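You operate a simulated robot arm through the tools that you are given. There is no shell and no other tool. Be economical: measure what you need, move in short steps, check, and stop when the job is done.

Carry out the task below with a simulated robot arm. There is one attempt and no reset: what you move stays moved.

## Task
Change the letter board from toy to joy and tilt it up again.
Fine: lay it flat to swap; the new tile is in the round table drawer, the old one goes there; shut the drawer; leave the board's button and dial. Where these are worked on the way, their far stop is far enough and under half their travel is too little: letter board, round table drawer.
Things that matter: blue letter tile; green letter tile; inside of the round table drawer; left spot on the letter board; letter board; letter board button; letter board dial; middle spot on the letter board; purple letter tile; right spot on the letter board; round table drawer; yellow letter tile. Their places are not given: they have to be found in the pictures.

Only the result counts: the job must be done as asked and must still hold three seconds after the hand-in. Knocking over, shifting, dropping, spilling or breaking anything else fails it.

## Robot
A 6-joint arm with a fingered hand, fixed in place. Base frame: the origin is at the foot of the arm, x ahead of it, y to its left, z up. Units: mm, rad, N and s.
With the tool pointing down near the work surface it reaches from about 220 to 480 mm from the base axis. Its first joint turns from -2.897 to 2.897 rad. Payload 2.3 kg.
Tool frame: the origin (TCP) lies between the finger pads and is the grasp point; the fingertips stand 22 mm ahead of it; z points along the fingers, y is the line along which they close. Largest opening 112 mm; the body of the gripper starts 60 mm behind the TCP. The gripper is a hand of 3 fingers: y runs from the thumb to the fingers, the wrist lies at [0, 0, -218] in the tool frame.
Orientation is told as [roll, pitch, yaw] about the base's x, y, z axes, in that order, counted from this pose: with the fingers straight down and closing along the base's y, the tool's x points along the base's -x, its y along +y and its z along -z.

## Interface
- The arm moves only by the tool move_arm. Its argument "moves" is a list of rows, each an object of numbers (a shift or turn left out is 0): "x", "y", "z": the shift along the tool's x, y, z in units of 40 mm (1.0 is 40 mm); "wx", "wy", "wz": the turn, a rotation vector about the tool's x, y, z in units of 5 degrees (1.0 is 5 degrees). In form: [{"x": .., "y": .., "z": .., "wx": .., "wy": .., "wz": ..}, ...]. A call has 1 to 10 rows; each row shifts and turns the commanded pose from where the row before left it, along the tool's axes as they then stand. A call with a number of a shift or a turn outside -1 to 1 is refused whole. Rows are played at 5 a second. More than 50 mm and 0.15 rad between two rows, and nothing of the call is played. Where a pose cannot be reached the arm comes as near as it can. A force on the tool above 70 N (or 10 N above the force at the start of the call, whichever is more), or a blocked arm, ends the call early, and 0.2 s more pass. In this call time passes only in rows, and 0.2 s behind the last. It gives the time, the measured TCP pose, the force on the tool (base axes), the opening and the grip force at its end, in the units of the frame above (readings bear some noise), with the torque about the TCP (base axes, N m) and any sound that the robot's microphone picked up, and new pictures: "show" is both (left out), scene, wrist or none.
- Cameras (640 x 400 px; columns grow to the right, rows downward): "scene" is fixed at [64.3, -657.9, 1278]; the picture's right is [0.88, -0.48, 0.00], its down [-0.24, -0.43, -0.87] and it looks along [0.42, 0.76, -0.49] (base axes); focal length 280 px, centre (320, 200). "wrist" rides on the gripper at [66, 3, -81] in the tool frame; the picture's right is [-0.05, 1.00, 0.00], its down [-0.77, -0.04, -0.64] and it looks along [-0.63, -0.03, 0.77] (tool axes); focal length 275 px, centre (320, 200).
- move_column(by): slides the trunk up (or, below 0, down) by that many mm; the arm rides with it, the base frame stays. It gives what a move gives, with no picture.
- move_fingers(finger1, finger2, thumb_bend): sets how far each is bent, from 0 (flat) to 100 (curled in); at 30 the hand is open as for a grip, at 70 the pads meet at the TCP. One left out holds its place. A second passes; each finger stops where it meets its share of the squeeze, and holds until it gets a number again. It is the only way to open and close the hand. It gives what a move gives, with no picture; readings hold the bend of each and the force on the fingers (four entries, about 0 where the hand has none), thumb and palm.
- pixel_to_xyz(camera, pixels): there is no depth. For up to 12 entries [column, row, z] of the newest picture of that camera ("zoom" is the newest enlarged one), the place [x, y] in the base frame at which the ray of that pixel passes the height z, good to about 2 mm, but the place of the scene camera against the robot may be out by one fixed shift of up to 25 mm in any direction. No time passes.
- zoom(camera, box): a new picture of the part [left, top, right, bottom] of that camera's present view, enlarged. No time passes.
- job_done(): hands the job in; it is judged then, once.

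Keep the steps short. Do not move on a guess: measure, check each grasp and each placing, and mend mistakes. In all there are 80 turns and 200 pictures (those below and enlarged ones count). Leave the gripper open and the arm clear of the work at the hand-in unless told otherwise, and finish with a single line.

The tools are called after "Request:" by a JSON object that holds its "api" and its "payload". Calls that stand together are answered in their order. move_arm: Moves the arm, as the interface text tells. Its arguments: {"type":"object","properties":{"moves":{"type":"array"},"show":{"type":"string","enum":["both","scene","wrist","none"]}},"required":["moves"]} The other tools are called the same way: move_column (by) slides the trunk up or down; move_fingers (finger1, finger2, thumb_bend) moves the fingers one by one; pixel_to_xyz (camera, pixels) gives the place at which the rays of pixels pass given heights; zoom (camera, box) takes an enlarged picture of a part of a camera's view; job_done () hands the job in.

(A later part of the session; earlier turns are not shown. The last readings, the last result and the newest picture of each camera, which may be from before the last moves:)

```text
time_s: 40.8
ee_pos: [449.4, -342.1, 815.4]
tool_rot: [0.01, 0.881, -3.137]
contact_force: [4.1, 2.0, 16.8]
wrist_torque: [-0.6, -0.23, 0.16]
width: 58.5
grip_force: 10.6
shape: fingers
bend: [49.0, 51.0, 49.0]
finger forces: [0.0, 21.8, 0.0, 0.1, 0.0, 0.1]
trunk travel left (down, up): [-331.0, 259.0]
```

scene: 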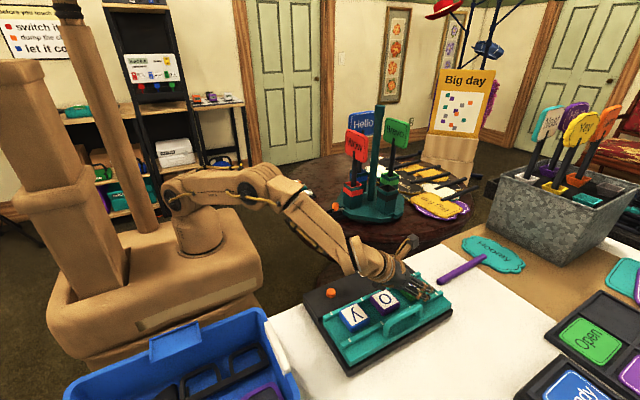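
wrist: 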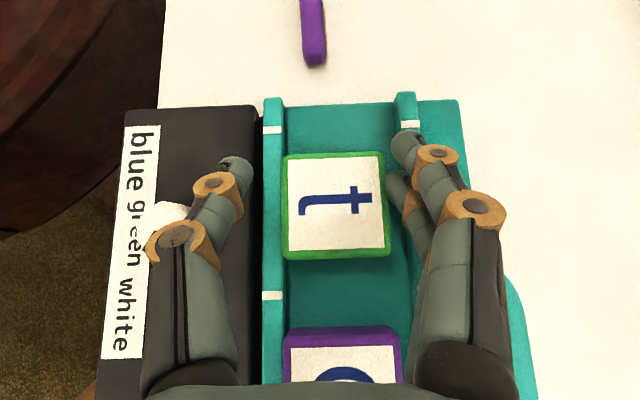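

Finger2 still catches the rail's edge. I lift 6 mm, move 4 mm toward +y (nudging the tile to the hinge rail), and descend again.

Request:
{"api": "move_arm", "payload": {"moves": [{"x": 0.12, "z": -0.1}, {"y": -0.12}, {"x": -0.13, "z": 0.1}, {"x": -0.12, "z": 0.1}], "show": "wrist"}}

Request:
{"api": "zoom", "payload": {"camera": "wrist", "box": [230, 90, 470, 290]}}

```text
time_s: 41.8
ee_pos: [450.0, -337.4, 812.1]
tool_rot: [0.013, 0.881, -3.136]
contact_force: [3.1, 1.0, 34.5]
wrist_torque: [-1.38, -0.3, 0.05]
width: 58.3
grip_force: 25.5
shape: fingers
bend: [49.0, 50.0, 49.0]
finger forces: [0.7, 50.1, 0.1, 0.0, 0.1, 0.0]
trunk travel left (down, up): [-331.0, 259.0]
```

wrist: 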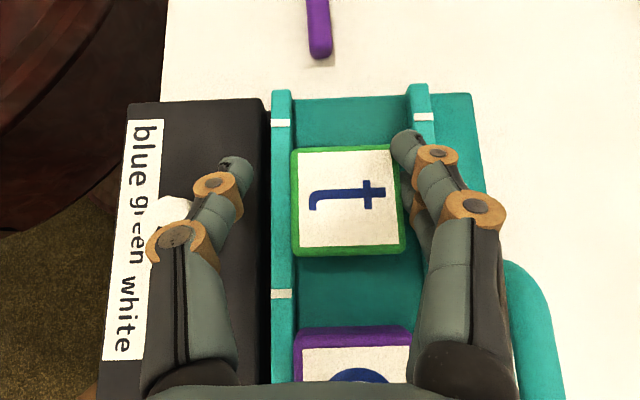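

```text
2.00 times, centred on (350, 190) of wrist
```

zoom: 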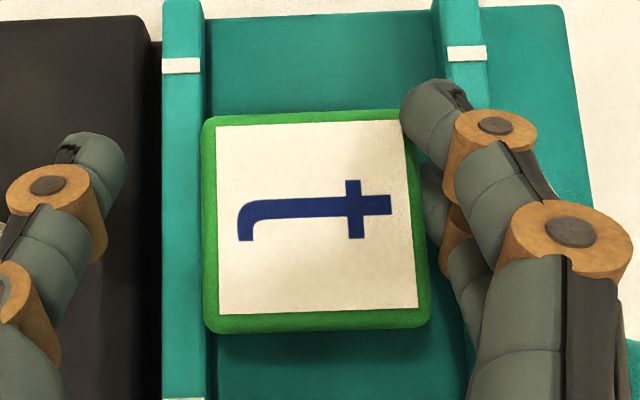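

Finger2 now sits between tile and rail. I ease up 2 mm and close the hand on the tile to test the grip.

Request:
{"api": "move_arm", "payload": {"moves": [{"x": 0.03, "z": -0.03}], "show": "none"}}

Request:
{"api": "move_fingers", "payload": {"finger1": 60, "finger2": 60, "thumb_bend": 60}}

Request:
{"api": "zoom", "payload": {"camera": "wrist", "box": [190, 90, 470, 290]}}

Request:
{"api": "zoom", "payload": {"camera": "scene", "box": [360, 240, 440, 320]}}

```text
time_s: 42.2
ee_pos: [449.7, -336.8, 811.9]
tool_rot: [0.011, 0.878, -3.138]
contact_force: [8.6, 1.1, 36.4]
wrist_torque: [-1.45, -0.45, 0.24]
width: 58.9
grip_force: 27.2
shape: fingers
bend: [49.0, 50.0, 49.0]
finger forces: [1.5, 52.3, 0.0, 0.0, 0.1, 0.1]
trunk travel left (down, up): [-331.0, 259.0]
```

```text
time_s: 43.2
ee_pos: [449.3, -337.5, 811.6]
tool_rot: [0.011, 0.881, -3.14]
contact_force: [9.7, -8.9, 38.4]
wrist_torque: [-1.7, -0.47, 0.09]
width: 38.9
grip_force: 33.7
shape: fingers
bend: [52.0, 52.0, 60.0]
finger forces: [6.3, 59.5, 0.0, 0.0, 0.5, 0.0]
trunk travel left (down, up): [-331.0, 259.0]
```

```text
2.00 times, centred on (330, 190) of wrist
```

zoom: 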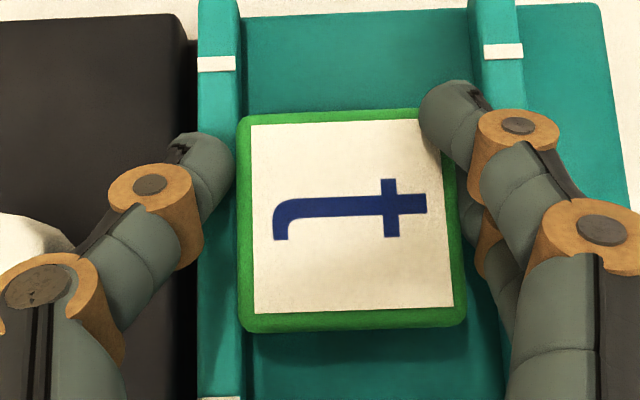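

```text
5.00 times, centred on (400, 280) of scene
```

zoom: 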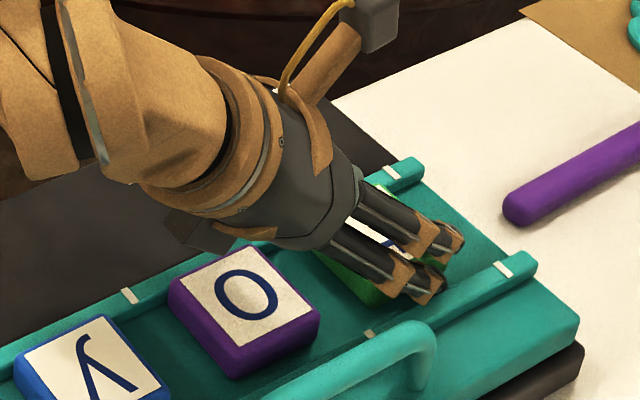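

The thumb reached its number just short of the tile. I bend the thumb further.

Request:
{"api": "move_fingers", "payload": {"thumb_bend": 72}}

Request:
{"api": "zoom", "payload": {"camera": "wrist", "box": [190, 90, 470, 290]}}

```text
time_s: 44.2
ee_pos: [449.9, -336.4, 810.6]
tool_rot: [0.013, 0.879, -3.135]
contact_force: [11.7, 0.1, 38.1]
wrist_torque: [-1.5, -0.56, 0.26]
width: 38.6
grip_force: 35.5
shape: fingers
bend: [52.0, 51.0, 65.0]
finger forces: [6.6, 54.5, 0.1, 0.0, 10.3, 0.1]
trunk travel left (down, up): [-331.0, 259.0]
```

```text
2.00 times, centred on (330, 190) of wrist
```

zoom: 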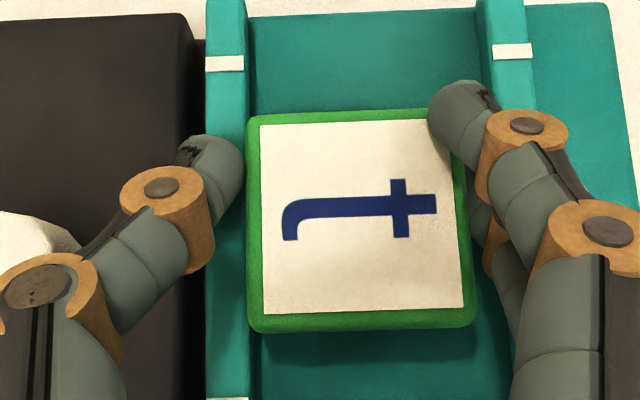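

All three touch. I tighten, then lift only 6 mm and check whether the tile comes along.

Request:
{"api": "move_fingers", "payload": {"finger1": 75, "finger2": 75, "thumb_bend": 85}}

Request:
{"api": "move_arm", "payload": {"moves": [{"x": 0.15, "z": -0.12}], "show": "wrist"}}

Request:
{"api": "zoom", "payload": {"camera": "wrist", "box": [190, 90, 470, 290]}}

```text
time_s: 45.2
ee_pos: [449.7, -336.2, 810.6]
tool_rot: [0.012, 0.878, -3.137]
contact_force: [12.1, 0.9, 38.6]
wrist_torque: [-1.38, -0.54, 0.26]
width: 38.3
grip_force: 40.0
shape: fingers
bend: [52.0, 51.0, 65.0]
finger forces: [9.2, 54.7, 0.0, 0.0, 16.0, 0.0]
trunk travel left (down, up): [-331.0, 259.0]
```

```text
time_s: 45.6
ee_pos: [449.6, -338.2, 811.0]
tool_rot: [-0.001, 0.868, 3.137]
contact_force: [4.4, 2.1, 4.4]
wrist_torque: [-0.36, -0.08, 0.03]
width: 36.1
grip_force: 30.3
shape: fingers
bend: [53.0, 51.0, 66.0]
finger forces: [7.1, 36.5, 0.0, 0.0, 17.0, 0.0]
trunk travel left (down, up): [-331.0, 259.0]
```

wrist: 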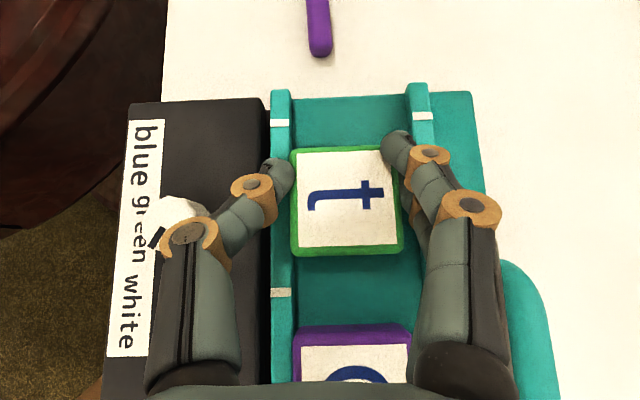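

```text
2.00 times, centred on (330, 190) of wrist
```

zoom: 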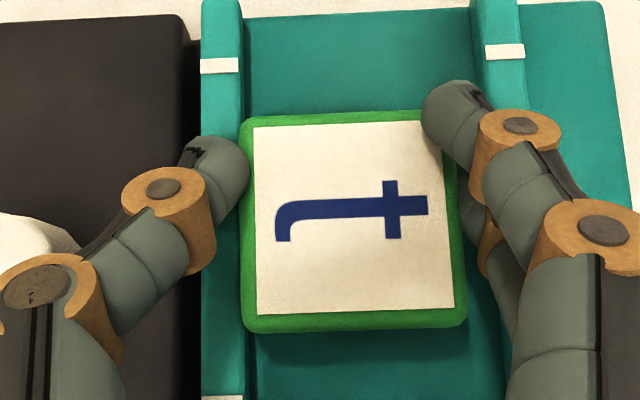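

Grip holds (thumb 17 N). I lift another 10 mm and look.

Request:
{"api": "move_arm", "payload": {"moves": [{"x": 0.1, "z": -0.08}, {"x": 0.1, "z": -0.08}], "show": "wrist"}}

Request:
{"api": "zoom", "payload": {"camera": "wrist", "box": [150, 90, 430, 290]}}

Request:
{"api": "zoom", "payload": {"camera": "scene", "box": [360, 240, 440, 320]}}

```text
time_s: 46.2
ee_pos: [450.7, -338.8, 825.5]
tool_rot: [0.002, 0.874, 3.138]
contact_force: [-0.6, 1.2, 0.6]
wrist_torque: [-0.04, -0.03, 0.02]
width: 35.9
grip_force: 18.5
shape: fingers
bend: [53.0, 50.0, 66.0]
finger forces: [7.9, 10.5, 0.1, 0.1, 18.5, 0.0]
trunk travel left (down, up): [-331.0, 259.0]
```

wrist: 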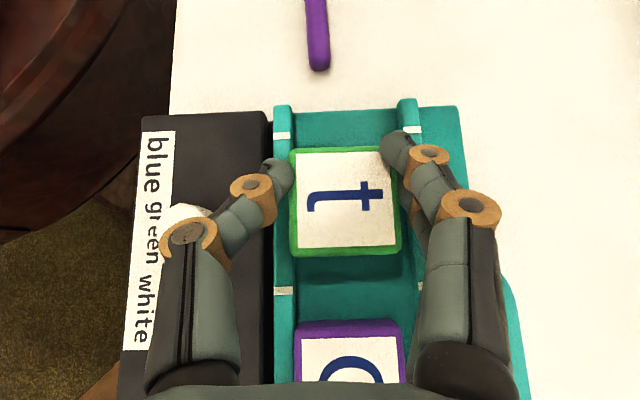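

```text
2.00 times, centred on (290, 190) of wrist
```

zoom: 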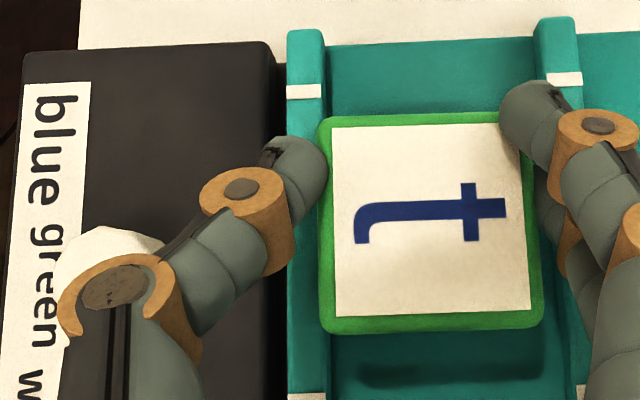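

```text
5.00 times, centred on (400, 280) of scene
```

zoom: 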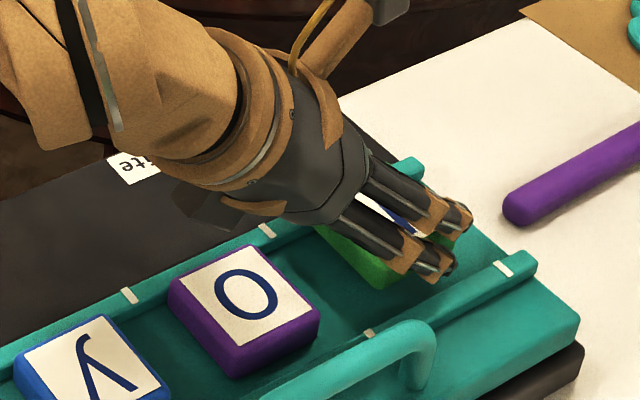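

The tile is lifted level and firmly held. As the drawer is still shut, I will park t on the board's bare black base between button and dial (around (368,-268)). I measure tile offset and base first.

Request:
{"api": "pixel_to_xyz", "payload": {"camera": "wrist", "pixels": [[345, 200, 811], [290, 150, 811], [400, 252, 805], [142, 118, 755], [267, 116, 755], [122, 400, 755], [155, 225, 755], [182, 220, 780]]}}

Request:
{"api": "zoom", "payload": {"camera": "scene", "box": [290, 240, 450, 380]}}

```text
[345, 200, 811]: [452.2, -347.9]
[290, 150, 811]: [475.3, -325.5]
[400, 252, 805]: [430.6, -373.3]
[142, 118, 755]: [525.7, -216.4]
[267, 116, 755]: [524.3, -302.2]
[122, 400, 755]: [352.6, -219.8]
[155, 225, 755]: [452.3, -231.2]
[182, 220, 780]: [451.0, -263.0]
```

```text
2.86 times, centred on (370, 310) of scene
```

zoom: 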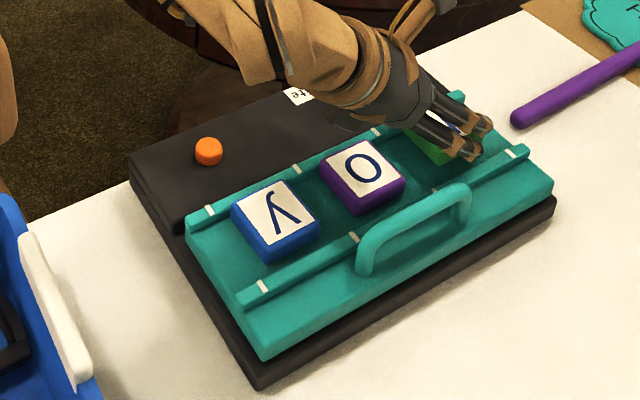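

Tile centre is (+1.5,-9) from the TCP. I raise 27 mm and move back in -x by 84 mm.

Request:
{"api": "move_arm", "payload": {"moves": [{"x": 0.52, "z": -0.43}, {"x": -0.45, "z": -0.535}, {"x": -0.45, "z": -0.535}, {"x": -0.45, "z": -0.535}], "show": "none"}}

Request:
{"api": "move_arm", "payload": {"moves": [{"y": -0.54}, {"y": -0.54}, {"y": -0.54}, {"y": -0.53}], "show": "both"}}

```text
time_s: 47.2
ee_pos: [367.9, -338.9, 853.3]
tool_rot: [0.004, 0.875, 3.142]
contact_force: [-0.9, 0.1, 0.2]
wrist_torque: [0.01, 0.02, 0.0]
width: 35.9
grip_force: 18.8
shape: fingers
bend: [53.0, 50.0, 66.0]
finger forces: [7.8, 10.6, 0.0, 0.0, 18.4, 0.1]
trunk travel left (down, up): [-331.0, 259.0]
```

```text
time_s: 48.2
ee_pos: [367.7, -249.8, 851.1]
tool_rot: [0.003, 0.874, 3.14]
contact_force: [-0.3, -0.6, 0.5]
wrist_torque: [0.0, -0.01, -0.02]
width: 35.7
grip_force: 17.7
shape: fingers
bend: [53.0, 50.0, 66.0]
finger forces: [7.8, 10.6, 0.0, 0.0, 18.4, 0.0]
trunk travel left (down, up): [-331.0, 259.0]
```

scene: 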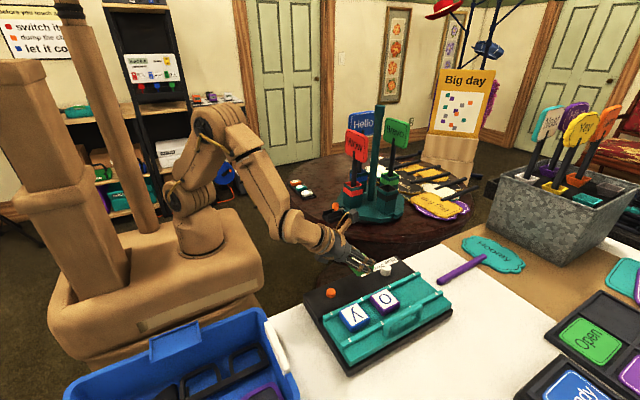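
wrist: 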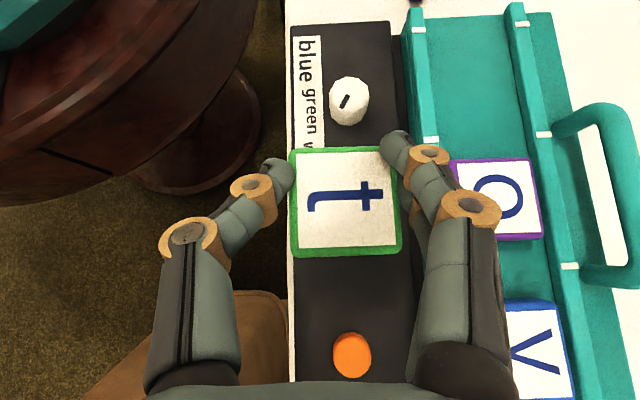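

Tile hovers over the plate between dial (348,100) and button (352,355). I measure these to centre it.

Request:
{"api": "pixel_to_xyz", "payload": {"camera": "wrist", "pixels": [[348, 100, 785], [352, 355, 780], [292, 100, 770], [402, 100, 770], [295, 340, 770], [345, 201, 840], [348, 125, 770], [352, 333, 770]]}}

```text
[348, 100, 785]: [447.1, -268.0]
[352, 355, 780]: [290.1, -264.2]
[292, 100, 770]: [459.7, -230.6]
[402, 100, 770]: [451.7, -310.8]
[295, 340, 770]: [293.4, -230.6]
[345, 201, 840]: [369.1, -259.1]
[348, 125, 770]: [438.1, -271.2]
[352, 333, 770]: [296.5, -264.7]
```

Shift 9 mm toward -y to centre on the plate, then lower 34 mm.

Request:
{"api": "move_arm", "payload": {"moves": [{"y": 0.22}, {"x": -0.325, "z": 0.275}, {"x": -0.325, "z": 0.275}], "show": "wrist"}}

Request:
{"api": "zoom", "payload": {"camera": "scene", "box": [330, 230, 430, 320]}}

```text
time_s: 49.0
ee_pos: [368.3, -262.5, 819.4]
tool_rot: [0.003, 0.875, 3.141]
contact_force: [-1.3, 0.0, -0.6]
wrist_torque: [0.02, 0.01, 0.05]
width: 35.9
grip_force: 18.5
shape: fingers
bend: [53.0, 50.0, 66.0]
finger forces: [7.8, 10.7, 0.0, 0.0, 18.4, 0.0]
trunk travel left (down, up): [-331.0, 259.0]
```

wrist: 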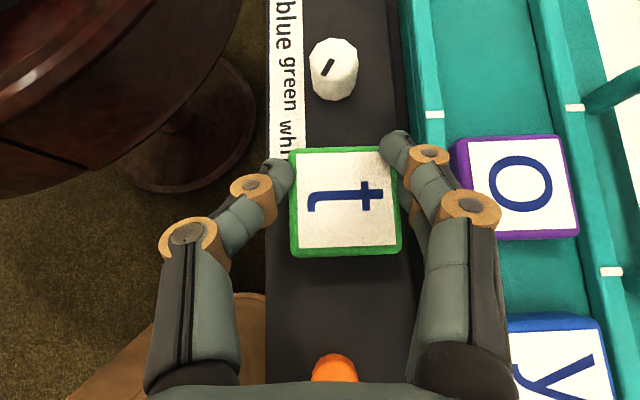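

```text
4.44 times, centred on (380, 275) of scene
```

zoom: 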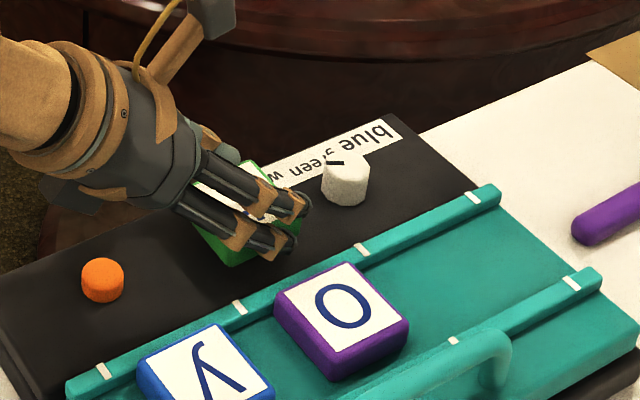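

No contact yet. I lower in small 5 mm steps until the force shows contact.

Request:
{"api": "move_arm", "payload": {"moves": [{"x": -0.096, "z": 0.08}, {"x": -0.096, "z": 0.08}], "show": "none"}}

Request:
{"api": "move_arm", "payload": {"moves": [{"x": -0.076, "z": 0.064}], "show": "none"}}

Request:
{"api": "move_arm", "payload": {"moves": [{"x": -0.076, "z": 0.064}], "show": "none"}}

```text
time_s: 49.6
ee_pos: [367.9, -260.5, 808.9]
tool_rot: [0.004, 0.873, 3.14]
contact_force: [0.2, 0.0, 0.1]
wrist_torque: [-0.01, -0.01, -0.01]
width: 35.9
grip_force: 18.3
shape: fingers
bend: [53.0, 50.0, 66.0]
finger forces: [7.9, 10.6, 0.1, 0.0, 18.4, 0.0]
trunk travel left (down, up): [-331.0, 259.0]
```

```text
time_s: 50.0
ee_pos: [367.7, -261.1, 805.4]
tool_rot: [0.006, 0.878, 3.142]
contact_force: [-0.4, 0.7, 12.4]
wrist_torque: [-0.4, -0.11, -0.07]
width: 35.9
grip_force: 19.9
shape: fingers
bend: [53.0, 50.0, 66.0]
finger forces: [9.3, 10.7, 0.1, 0.1, 19.0, 0.0]
trunk travel left (down, up): [-331.0, 259.0]
```

```text
time_s: 50.4
ee_pos: [367.7, -259.2, 804.8]
tool_rot: [0.012, 0.883, -3.137]
contact_force: [3.9, -0.2, 32.9]
wrist_torque: [-0.9, -0.6, 0.07]
width: 36.2
grip_force: 27.0
shape: fingers
bend: [54.0, 50.0, 67.0]
finger forces: [22.7, 13.0, 0.1, 0.1, 18.8, 0.0]
trunk travel left (down, up): [-331.0, 259.0]
```

Contact at z≈805 (12 N). I release: thumb wide open, fingers a little, then lift straight up.

Request:
{"api": "move_fingers", "payload": {"finger1": 49, "finger2": 47, "thumb_bend": 46}}

Request:
{"api": "move_arm", "payload": {"moves": [{"x": 0.1, "z": -0.08}, {"x": 0.19, "z": -0.16}, {"x": 0.38, "z": -0.32}, {"x": 0.57, "z": -0.48}], "show": "both"}}

```text
time_s: 51.4
ee_pos: [367.5, -259.1, 803.0]
tool_rot: [0.008, 0.882, -3.14]
contact_force: [12.6, -0.3, 48.9]
wrist_torque: [-1.88, -1.04, 0.54]
width: 60.0
grip_force: 25.1
shape: fingers
bend: [53.0, 48.0, 46.0]
finger forces: [20.7, 29.8, 0.0, 0.0, 0.0, 0.0]
trunk travel left (down, up): [-331.0, 259.0]
```

```text
time_s: 52.4
ee_pos: [367.5, -261.0, 864.7]
tool_rot: [0.004, 0.874, 3.137]
contact_force: [-0.5, -0.1, 0.2]
wrist_torque: [0.02, -0.03, -0.02]
width: 61.5
grip_force: 0.0
shape: fingers
bend: [49.0, 47.0, 46.0]
finger forces: [0.0, 0.0, 0.1, 0.0, 0.1, 0.0]
trunk travel left (down, up): [-331.0, 259.0]
```

scene: 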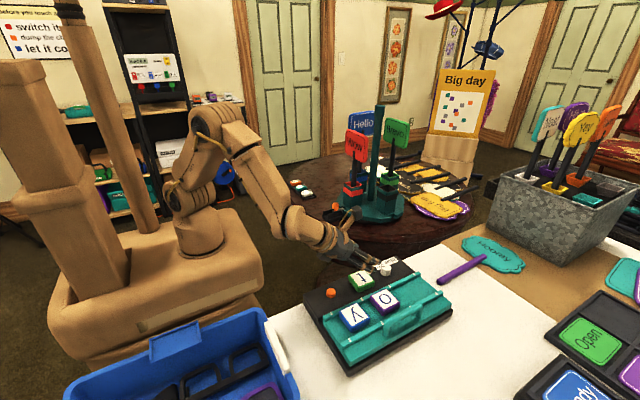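
wrist: 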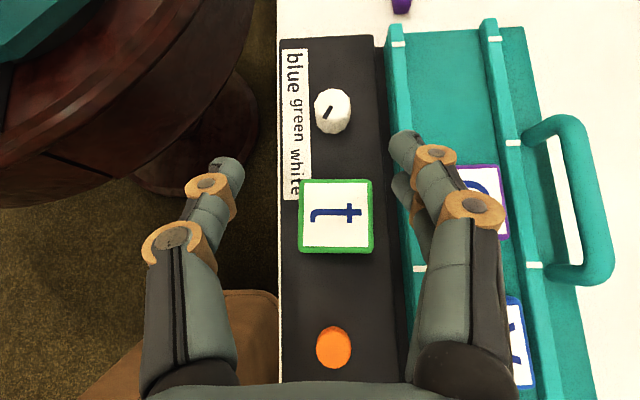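

t is parked neatly. Now to the drawer: I note the tile's place, then straighten the hand up and back.

Request:
{"api": "pixel_to_xyz", "payload": {"camera": "wrist", "pixels": [[336, 215, 794], [301, 183, 794], [372, 183, 794], [300, 250, 794], [374, 250, 794]]}}

Request:
{"api": "move_arm", "payload": {"moves": [{"x": -0.025, "y": -0.05, "z": -0.165, "wy": -1}, {"x": -0.04, "y": -0.05, "z": -0.16, "wy": -1}, {"x": -0.06, "y": -0.05, "z": -0.155, "wy": -1}, {"x": -0.07, "y": -0.05, "z": -0.15, "wy": -1}, {"x": -0.08, "y": -0.05, "z": -0.147, "wy": -1}, {"x": -0.09, "y": -0.05, "z": -0.14, "wy": -1}, {"x": -0.1, "y": -0.05, "z": -0.13, "wy": -1}, {"x": -0.115, "y": -0.05, "z": -0.12, "wy": -1}, {"x": -0.125, "y": -0.05, "z": -0.11, "wy": -1}, {"x": -0.13, "y": -0.05, "z": -0.1, "wy": -1}], "show": "none"}}

Request:
{"api": "move_arm", "payload": {"moves": [{"y": -1, "wz": -1}, {"x": 0.09, "y": -0.99, "wz": -1}, {"x": 0.17, "y": -0.98, "wz": -1}, {"x": 0.26, "y": -0.96, "wz": -1}, {"x": 0.34, "y": -0.94, "wz": -1}, {"x": 0.42, "y": -0.9, "wz": -1}, {"x": 0.5, "y": -0.86, "wz": -1}, {"x": 0.57, "y": -0.82, "wz": -1}, {"x": 0.64, "y": -0.76, "wz": -1}, {"x": 0.7, "y": -0.7, "wz": -1}], "show": "none"}}

```text
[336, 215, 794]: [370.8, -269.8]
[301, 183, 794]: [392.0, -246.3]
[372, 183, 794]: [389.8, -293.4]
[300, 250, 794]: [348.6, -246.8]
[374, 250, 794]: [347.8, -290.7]
```

```text
time_s: 54.6
ee_pos: [311.3, -241.4, 899.6]
tool_rot: [0.003, -0.001, 3.137]
contact_force: [-0.7, 0.3, 0.1]
wrist_torque: [-0.03, 0.02, 0.01]
width: 61.9
grip_force: 0.1
shape: fingers
bend: [49.0, 47.0, 46.0]
finger forces: [0.0, 0.0, 0.1, 0.1, 0.0, 0.1]
trunk travel left (down, up): [-331.0, 259.0]
```

```text
time_s: 56.8
ee_pos: [313.6, 156.7, 895.0]
tool_rot: [0.005, 0.001, -2.271]
contact_force: [0.4, -0.2, -0.9]
wrist_torque: [0.02, 0.01, 0.0]
width: 61.8
grip_force: 0.0
shape: fingers
bend: [49.0, 47.0, 46.0]
finger forces: [0.0, 0.1, 0.1, 0.0, 0.0, 0.1]
trunk travel left (down, up): [-331.0, 259.0]
```

Now finish turning so the fingers close along x, shift over by 80 mm toward +y, lower the trunk 100 and look at the drawer.

Request:
{"api": "move_arm", "payload": {"moves": [{"wz": -1}, {"wz": -1}, {"wz": -1}, {"wz": -1}, {"wz": -1}, {"wz": -1}, {"wz": -1}, {"wz": -1}, {"x": 1}, {"x": 1}], "show": "none"}}

Request:
{"api": "move_column", "payload": {"by": -100}}

Request:
{"api": "move_arm", "payload": {"moves": [{"x": 0}], "show": "both"}}

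```text
time_s: 59.0
ee_pos: [314.0, 241.2, 898.1]
tool_rot: [0.001, -0.002, -1.576]
contact_force: [-1.0, -1.3, 1.3]
wrist_torque: [0.03, 0.0, 0.04]
width: 62.0
grip_force: 0.0
shape: fingers
bend: [49.0, 47.0, 46.0]
finger forces: [0.0, 0.0, 0.1, 0.0, 0.0, 0.0]
trunk travel left (down, up): [-331.0, 259.0]
```

```text
time_s: 60.3
ee_pos: [314.2, 239.1, 798.3]
tool_rot: [0.001, -0.001, -1.576]
contact_force: [0.5, -0.2, -0.1]
wrist_torque: [-0.02, 0.03, 0.03]
width: 61.8
grip_force: 0.1
shape: fingers
bend: [49.0, 47.0, 46.0]
finger forces: [0.1, 0.0, 0.0, 0.0, 0.0, 0.0]
trunk travel left (down, up): [-231.0, 359.0]
```

```text
time_s: 60.7
ee_pos: [314.2, 240.5, 798.7]
tool_rot: [0.002, -0.001, -1.576]
contact_force: [-0.4, 0.0, -0.9]
wrist_torque: [0.01, 0.01, -0.01]
width: 61.9
grip_force: 0.0
shape: fingers
bend: [49.0, 47.0, 46.0]
finger forces: [0.0, 0.0, 0.1, 0.0, 0.0, 0.1]
trunk travel left (down, up): [-231.0, 359.0]
```

scene: 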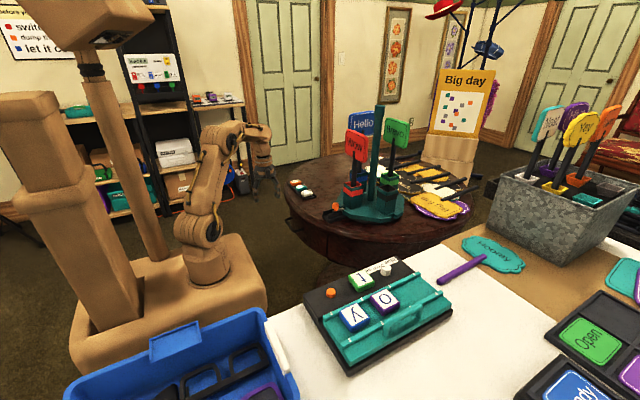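
wrist: 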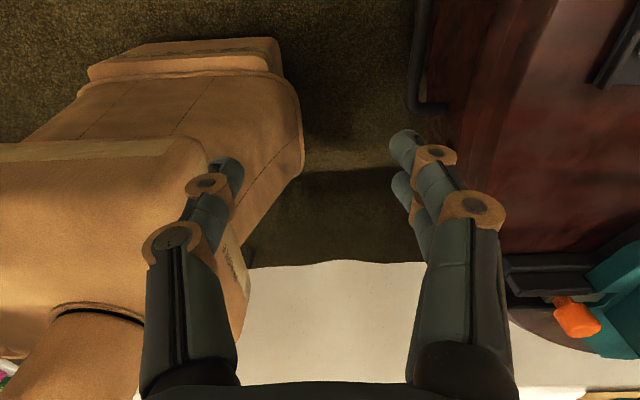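

The handle's near end shows at (420,108). I move 60 mm further +y to see all of it.

Request:
{"api": "move_arm", "payload": {"moves": [{"x": 0.75}, {"x": 0.75}], "show": "wrist"}}

Request:
{"api": "zoom", "payload": {"camera": "wrist", "box": [360, 0, 640, 200]}}

Request:
{"api": "zoom", "payload": {"camera": "scene", "box": [270, 170, 380, 260]}}

```text
time_s: 61.3
ee_pos: [313.8, 300.1, 798.3]
tool_rot: [0.002, -0.002, -1.577]
contact_force: [-0.9, 0.3, -0.3]
wrist_torque: [0.03, 0.0, -0.01]
width: 61.8
grip_force: 0.0
shape: fingers
bend: [49.0, 47.0, 46.0]
finger forces: [0.0, 0.0, 0.0, 0.0, 0.0, 0.0]
trunk travel left (down, up): [-231.0, 359.0]
```

wrist: 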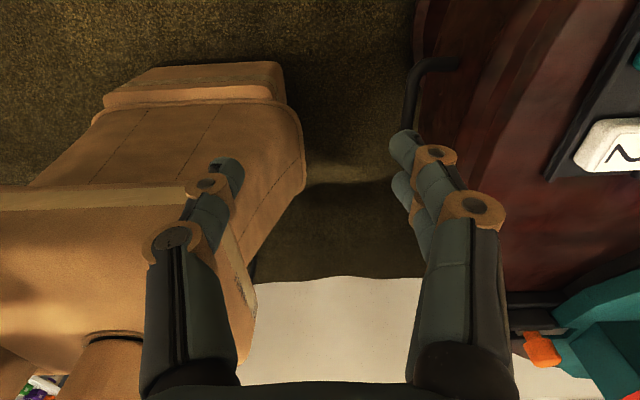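

```text
2.00 times, centred on (500, 100) of wrist
```

zoom: 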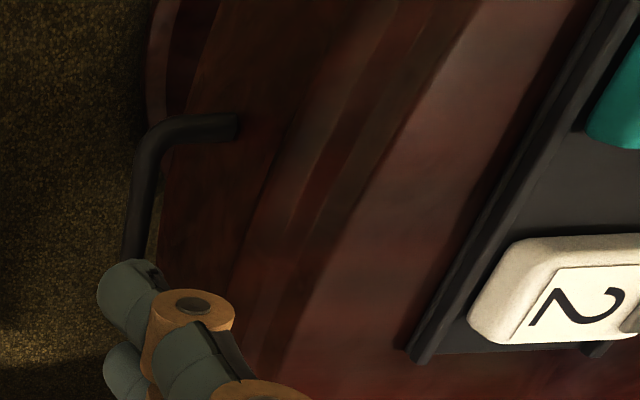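

```text
4.44 times, centred on (325, 215) of scene
```

zoom: 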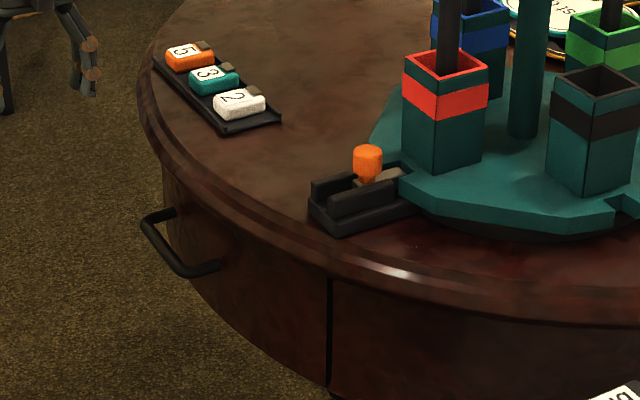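

I triangulate the handle's far end using this and the first view.

Request:
{"api": "pixel_to_xyz", "payload": {"camera": "wrist", "pixels": [[418, 62, 550], [418, 62, 600], [455, 63, 550], [455, 63, 600], [408, 100, 550], [408, 100, 600], [408, 125, 600], [408, 125, 550], [560, 178, 660]]}}

```text
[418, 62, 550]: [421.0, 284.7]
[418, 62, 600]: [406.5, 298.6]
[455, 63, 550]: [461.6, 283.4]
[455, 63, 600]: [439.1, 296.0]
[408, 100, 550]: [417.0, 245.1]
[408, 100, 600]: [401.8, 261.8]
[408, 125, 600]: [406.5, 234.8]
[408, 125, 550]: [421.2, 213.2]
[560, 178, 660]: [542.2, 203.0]
```

Handle is near x≈400–403, y 188–302, z≈610, about 33 mm off the drawer front. I check the table rim's edge to be sure fingers fit behind the bar.

Request:
{"api": "pixel_to_xyz", "payload": {"camera": "wrist", "pixels": [[490, 60, 650], [465, 120, 650], [515, 60, 650], [485, 120, 650], [440, 120, 640], [432, 100, 612], [450, 62, 612], [420, 20, 640]]}}

Request:
{"api": "zoom", "payload": {"camera": "wrist", "box": [380, 0, 540, 130]}}

```text
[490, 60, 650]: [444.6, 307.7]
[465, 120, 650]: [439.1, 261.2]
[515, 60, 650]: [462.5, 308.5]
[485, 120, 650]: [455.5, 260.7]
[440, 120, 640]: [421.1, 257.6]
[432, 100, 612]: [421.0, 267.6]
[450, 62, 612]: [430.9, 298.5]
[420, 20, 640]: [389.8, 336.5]
```

```text
3.08 times, centred on (460, 65) of wrist
```

zoom: 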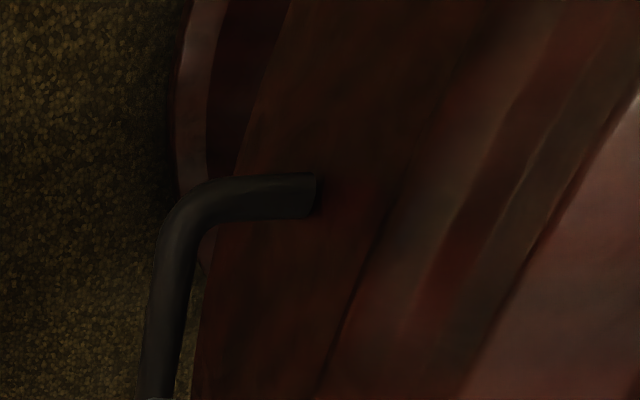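

The table top is higher (~715) and its rim overhangs the handle, so I must reach in from the front: hand leaned ~60° toward +x with the two fingers over the bar and the thumb under it. I lower the trunk 150 and lean, shifting y back to 245.

Request:
{"api": "move_column", "payload": {"by": -150}}

Request:
{"api": "move_arm", "payload": {"moves": [{"wx": -1, "x": -0.14}, {"wx": -1, "x": -0.14}, {"wx": -1, "x": -0.14}, {"wx": -1, "x": -0.14}, {"wx": -1, "x": -0.14}, {"wx": -1, "x": -0.14}, {"wx": -1, "x": -0.14}, {"wx": -1, "x": -0.14}, {"wx": -1, "x": -0.14}, {"wx": -1, "x": -0.14}], "show": "both"}}

```text
time_s: 63.1
ee_pos: [314.6, 300.3, 647.5]
tool_rot: [0.002, -0.002, -1.577]
contact_force: [0.1, -0.6, 0.0]
wrist_torque: [0.0, -0.04, 0.01]
width: 61.6
grip_force: 0.1
shape: fingers
bend: [49.0, 47.0, 46.0]
finger forces: [0.0, 0.0, 0.1, 0.0, 0.0, 0.1]
trunk travel left (down, up): [-81.0, 509.0]
```

```text
time_s: 65.3
ee_pos: [314.4, 243.2, 648.4]
tool_rot: [0.873, 0.0, -1.574]
contact_force: [-0.3, 1.3, 0.4]
wrist_torque: [0.03, 0.01, 0.02]
width: 61.8
grip_force: 0.1
shape: fingers
bend: [49.0, 47.0, 46.0]
finger forces: [0.0, 0.0, 0.1, 0.0, 0.1, 0.1]
trunk travel left (down, up): [-81.0, 509.0]
```

scene: 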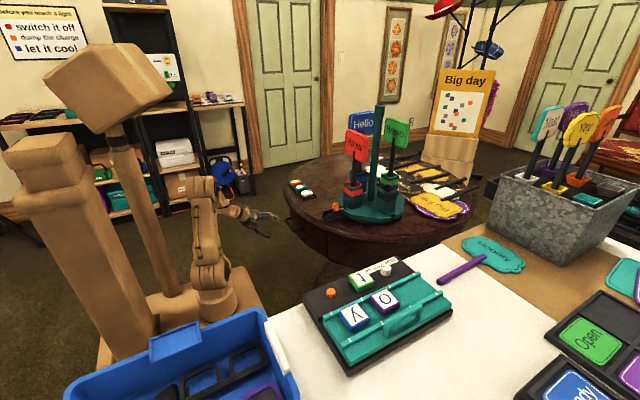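
wrist: 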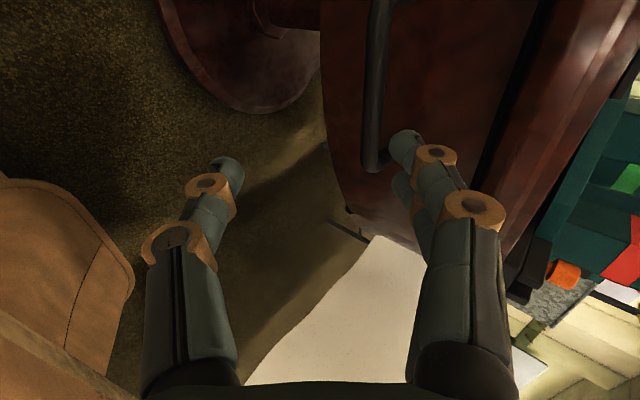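

Lean of 50° reached, and the bar shows between thumb and fingers at column ~375. I measure it here.

Request:
{"api": "pixel_to_xyz", "payload": {"camera": "wrist", "pixels": [[375, 160, 612], [375, 160, 630], [378, 60, 612], [378, 60, 630], [383, 5, 612], [383, 5, 630], [375, 160, 595]]}}

Request:
{"api": "zoom", "payload": {"camera": "wrist", "box": [300, 0, 560, 200]}}

```text
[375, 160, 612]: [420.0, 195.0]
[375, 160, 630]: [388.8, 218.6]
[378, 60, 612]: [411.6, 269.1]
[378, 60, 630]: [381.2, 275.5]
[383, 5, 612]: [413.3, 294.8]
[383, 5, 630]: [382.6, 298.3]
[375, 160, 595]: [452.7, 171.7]
```

```text
2.00 times, centred on (430, 100) of wrist
```

zoom: 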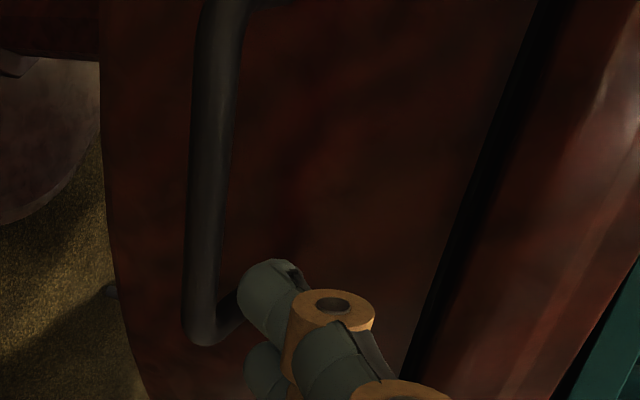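

Bar triangulates to (398, 205–297, 620). I narrow the fingers, align sideways, then advance 70 mm along the tool.

Request:
{"api": "move_fingers", "payload": {"finger1": 58, "finger2": 58, "thumb_bend": 48}}

Request:
{"api": "move_arm", "payload": {"moves": [{"y": 0.75, "x": 0.17}, {"z": 0.5}, {"z": 0.5}, {"z": 0.4}], "show": "wrist"}}

Request:
{"api": "zoom", "payload": {"camera": "wrist", "box": [180, 60, 480, 260]}}

```text
time_s: 66.3
ee_pos: [313.4, 243.1, 649.1]
tool_rot: [0.875, -0.002, -1.576]
contact_force: [-0.3, -0.1, -0.7]
wrist_torque: [0.01, -0.02, 0.01]
width: 49.0
grip_force: 0.1
shape: fingers
bend: [57.0, 57.0, 48.0]
finger forces: [0.1, 0.0, 0.0, 0.0, 0.0, 0.1]
trunk travel left (down, up): [-81.0, 509.0]
```

```text
time_s: 67.3
ee_pos: [376.1, 250.0, 633.9]
tool_rot: [0.875, -0.002, -1.575]
contact_force: [-0.3, 0.6, 0.3]
wrist_torque: [0.0, 0.01, -0.02]
width: 48.7
grip_force: 0.1
shape: fingers
bend: [57.0, 57.0, 48.0]
finger forces: [0.1, 0.0, 0.0, 0.0, 0.0, 0.0]
trunk travel left (down, up): [-81.0, 509.0]
```

wrist: 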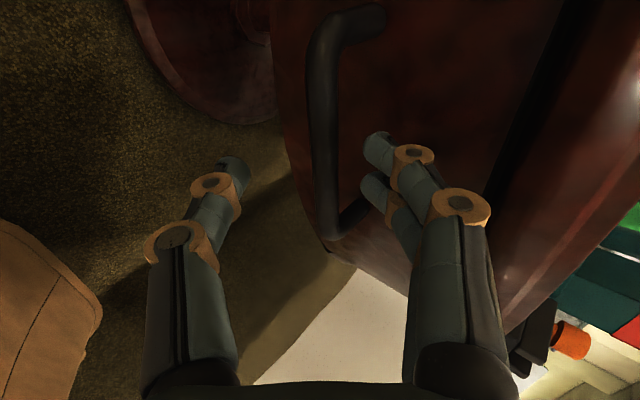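

```text
2.00 times, centred on (330, 160) of wrist
```

zoom: 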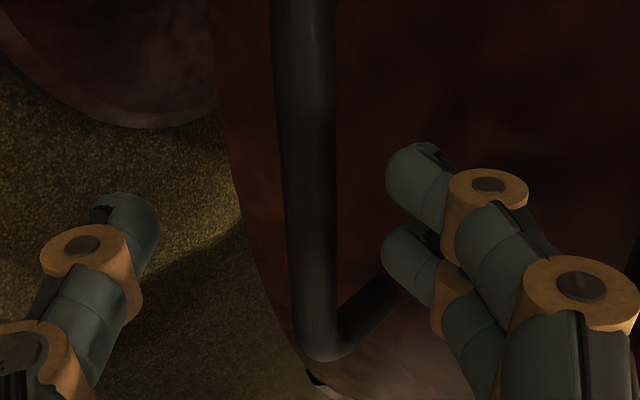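

The bar is now nicely between thumb and fingers. I advance 14 mm more and close.

Request:
{"api": "move_arm", "payload": {"moves": [{"z": 0.2}, {"z": 0.18}], "show": "none"}}

Request:
{"api": "move_fingers", "payload": {"finger1": 80, "finger2": 80, "thumb_bend": 80}}

Request:
{"api": "zoom", "payload": {"camera": "wrist", "box": [180, 60, 480, 260]}}

```text
time_s: 67.9
ee_pos: [387.5, 249.7, 625.6]
tool_rot: [0.874, 0.0, -1.575]
contact_force: [0.6, 1.3, 0.7]
wrist_torque: [0.0, -0.03, -0.01]
width: 48.4
grip_force: 0.1
shape: fingers
bend: [57.0, 57.0, 48.0]
finger forces: [0.0, 0.1, 0.2, 0.1, 0.1, 0.0]
trunk travel left (down, up): [-81.0, 509.0]
```

```text
time_s: 68.9
ee_pos: [388.1, 249.9, 625.2]
tool_rot: [0.873, -0.003, -1.576]
contact_force: [-0.4, -2.1, -13.8]
wrist_torque: [0.02, -0.06, 0.02]
width: 0.0
grip_force: 13.4
shape: fingers
bend: [79.0, 79.0, 71.0]
finger forces: [3.8, 4.0, 0.0, 0.0, 19.0, 0.0]
trunk travel left (down, up): [-81.0, 509.0]
```

```text
2.00 times, centred on (330, 160) of wrist
```

zoom: 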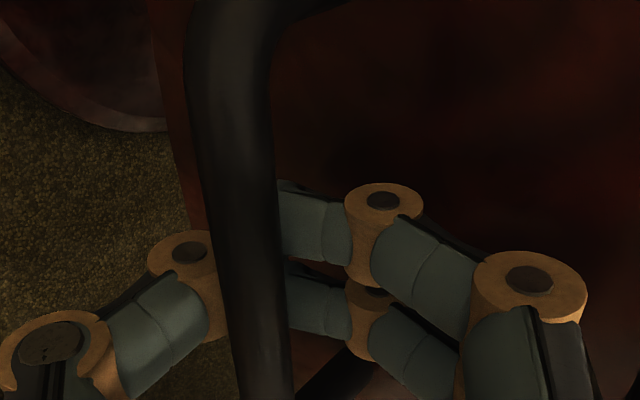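

Fingers have curled round behind the bar — a hook grip. I pull 50 mm toward -x and read the forces.

Request:
{"api": "move_arm", "payload": {"moves": [{"y": -0.2, "z": -0.24}, {"y": -0.32, "z": -0.38}, {"y": -0.32, "z": -0.38}], "show": "both"}}

```text
time_s: 69.7
ee_pos: [337.0, 249.9, 623.5]
tool_rot: [0.872, -0.001, -1.576]
contact_force: [-0.6, -5.5, -14.9]
wrist_torque: [-0.05, -0.07, 0.01]
width: 0.1
grip_force: 12.7
shape: fingers
bend: [78.0, 78.0, 71.0]
finger forces: [3.5, 3.7, 0.0, 0.0, 18.4, 0.0]
trunk travel left (down, up): [-81.0, 509.0]
```

scene: 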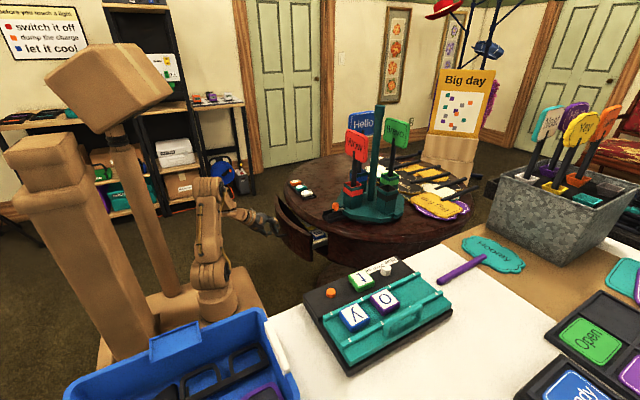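
wrist: 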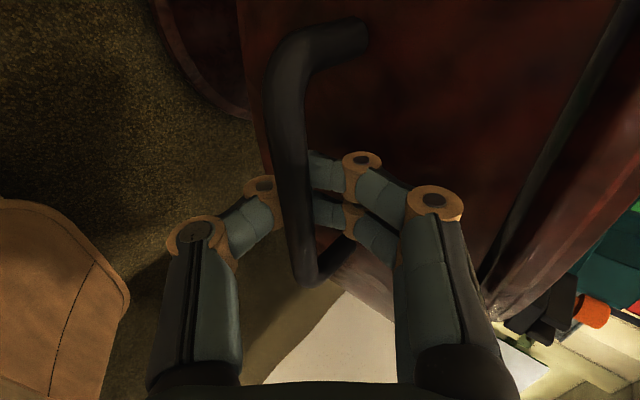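

The drawer slides out. I pull 80 mm more.

Request:
{"api": "move_arm", "payload": {"moves": [{"y": -0.43, "z": -0.51}, {"y": -0.43, "z": -0.51}, {"y": -0.43, "z": -0.51}], "show": "both"}}

Request:
{"api": "zoom", "payload": {"camera": "scene", "box": [220, 170, 360, 280]}}

```text
time_s: 70.5
ee_pos: [255.5, 251.8, 624.1]
tool_rot: [0.873, -0.002, -1.576]
contact_force: [-0.6, -4.8, -13.7]
wrist_torque: [-0.05, -0.09, 0.07]
width: 0.0
grip_force: 13.3
shape: fingers
bend: [78.0, 78.0, 71.0]
finger forces: [3.9, 4.2, 0.0, 0.0, 17.2, 0.0]
trunk travel left (down, up): [-81.0, 509.0]
```

scene: 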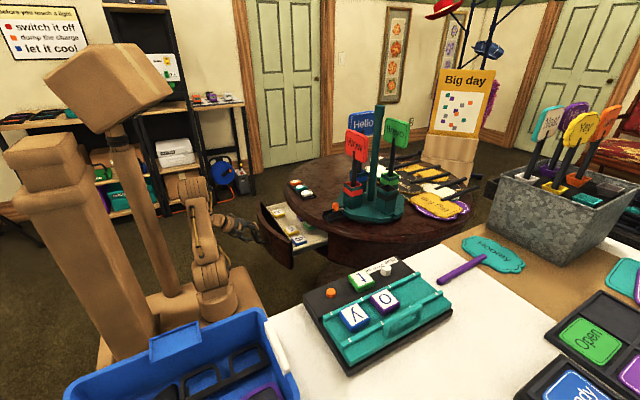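
wrist: 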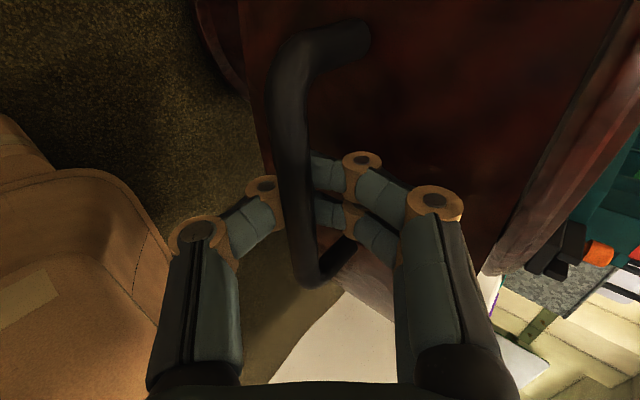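

```text
3.64 times, centred on (290, 225) of scene
```

zoom: 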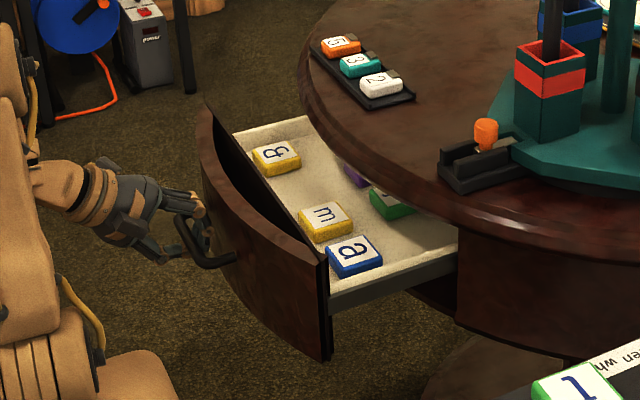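

Drawer holds several tiles (yellow g?, yellow m, blue a, a green and a purple one further in). I try pulling another 30 mm to see all of them.

Request:
{"api": "move_arm", "payload": {"moves": [{"y": -0.24, "z": -0.29}, {"y": -0.24, "z": -0.29}], "show": "none"}}

Request:
{"api": "zoom", "payload": {"camera": "scene", "box": [240, 180, 340, 270]}}

```text
time_s: 71.1
ee_pos: [226.7, 251.5, 625.0]
tool_rot: [0.873, -0.005, -1.576]
contact_force: [-1.0, -6.5, -16.7]
wrist_torque: [-0.06, -0.08, 0.05]
width: 0.1
grip_force: 14.0
shape: fingers
bend: [78.0, 78.0, 71.0]
finger forces: [3.8, 4.0, 0.0, 0.0, 19.3, 0.1]
trunk travel left (down, up): [-81.0, 509.0]
```

```text
4.44 times, centred on (290, 225) of scene
```

zoom: 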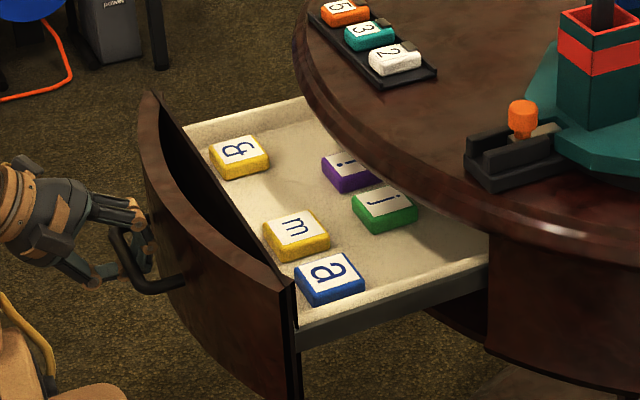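

All five show now. I zoom on the green and purple tiles to read them.

Request:
{"api": "zoom", "payload": {"camera": "scene", "box": [292, 208, 322, 230]}}

Request:
{"api": "pixel_to_xyz", "payload": {"camera": "scene", "pixels": [[304, 226, 620], [304, 226, 600], [296, 217, 620], [284, 233, 620], [291, 241, 620], [271, 214, 620], [297, 250, 620]]}}

```text
16.00 times, centred on (307, 219) of scene
```

zoom: 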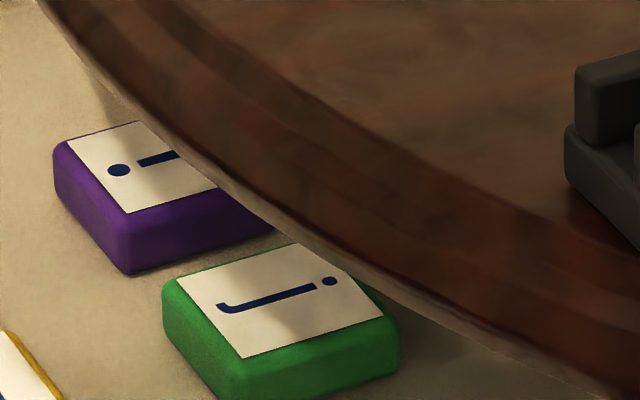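

```text
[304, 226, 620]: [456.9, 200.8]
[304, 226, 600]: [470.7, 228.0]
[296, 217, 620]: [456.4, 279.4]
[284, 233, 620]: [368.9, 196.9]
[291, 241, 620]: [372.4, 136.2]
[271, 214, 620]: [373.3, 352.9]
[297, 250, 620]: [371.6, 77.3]
```

The green tile is the "j", but it still sits under the table rim (x≈443). The drawer is not at a stop yet, so I pull a bit more in small rows.

Request:
{"api": "move_arm", "payload": {"moves": [{"y": -0.16, "z": -0.19}, {"y": -0.16, "z": -0.19}, {"y": -0.16, "z": -0.19}], "show": "scene"}}

Request:
{"api": "zoom", "payload": {"camera": "scene", "box": [220, 170, 360, 280]}}

```text
time_s: 71.9
ee_pos: [196.5, 251.1, 624.2]
tool_rot: [0.873, -0.002, -1.577]
contact_force: [-0.1, -3.1, -10.9]
wrist_torque: [0.0, -0.06, 0.03]
width: 0.0
grip_force: 11.8
shape: fingers
bend: [78.0, 78.0, 71.0]
finger forces: [3.9, 3.9, 0.0, 0.0, 15.9, 0.0]
trunk travel left (down, up): [-81.0, 509.0]
```

scene: 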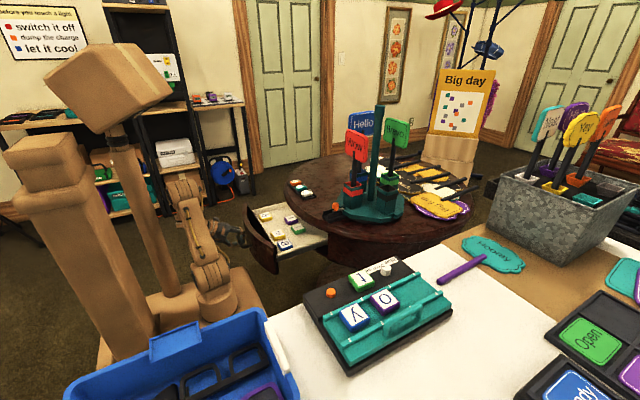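

```text
3.64 times, centred on (290, 225) of scene
```

zoom: 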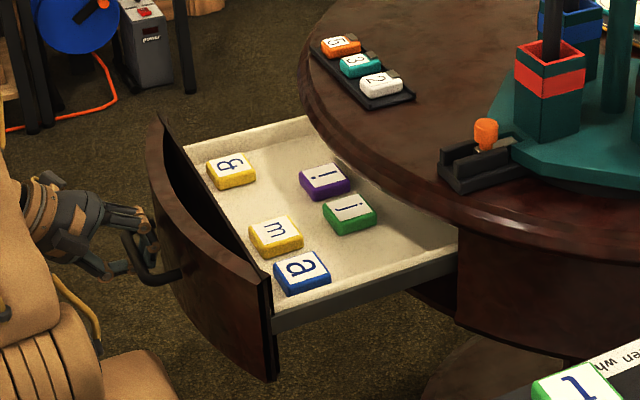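

The whole "j" is visible. I pull 18 mm more for hand room next to the rim.

Request:
{"api": "move_arm", "payload": {"moves": [{"y": -0.15, "z": -0.17}, {"y": -0.15, "z": -0.17}], "show": "none"}}

Request:
{"api": "zoom", "payload": {"camera": "scene", "box": [220, 170, 360, 280]}}

```text
time_s: 72.5
ee_pos: [179.2, 250.7, 624.3]
tool_rot: [0.874, -0.001, -1.578]
contact_force: [0.0, -1.8, -10.6]
wrist_torque: [-0.01, -0.07, 0.01]
width: 0.1
grip_force: 11.8
shape: fingers
bend: [78.0, 78.0, 72.0]
finger forces: [4.0, 4.1, 0.0, 0.0, 15.3, 0.0]
trunk travel left (down, up): [-81.0, 509.0]
```

```text
3.64 times, centred on (290, 225) of scene
```

zoom: 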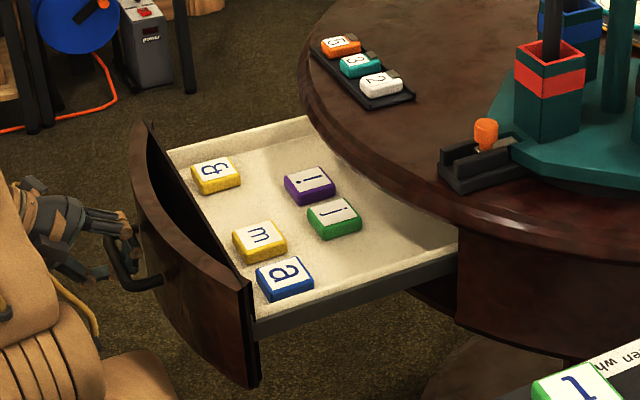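

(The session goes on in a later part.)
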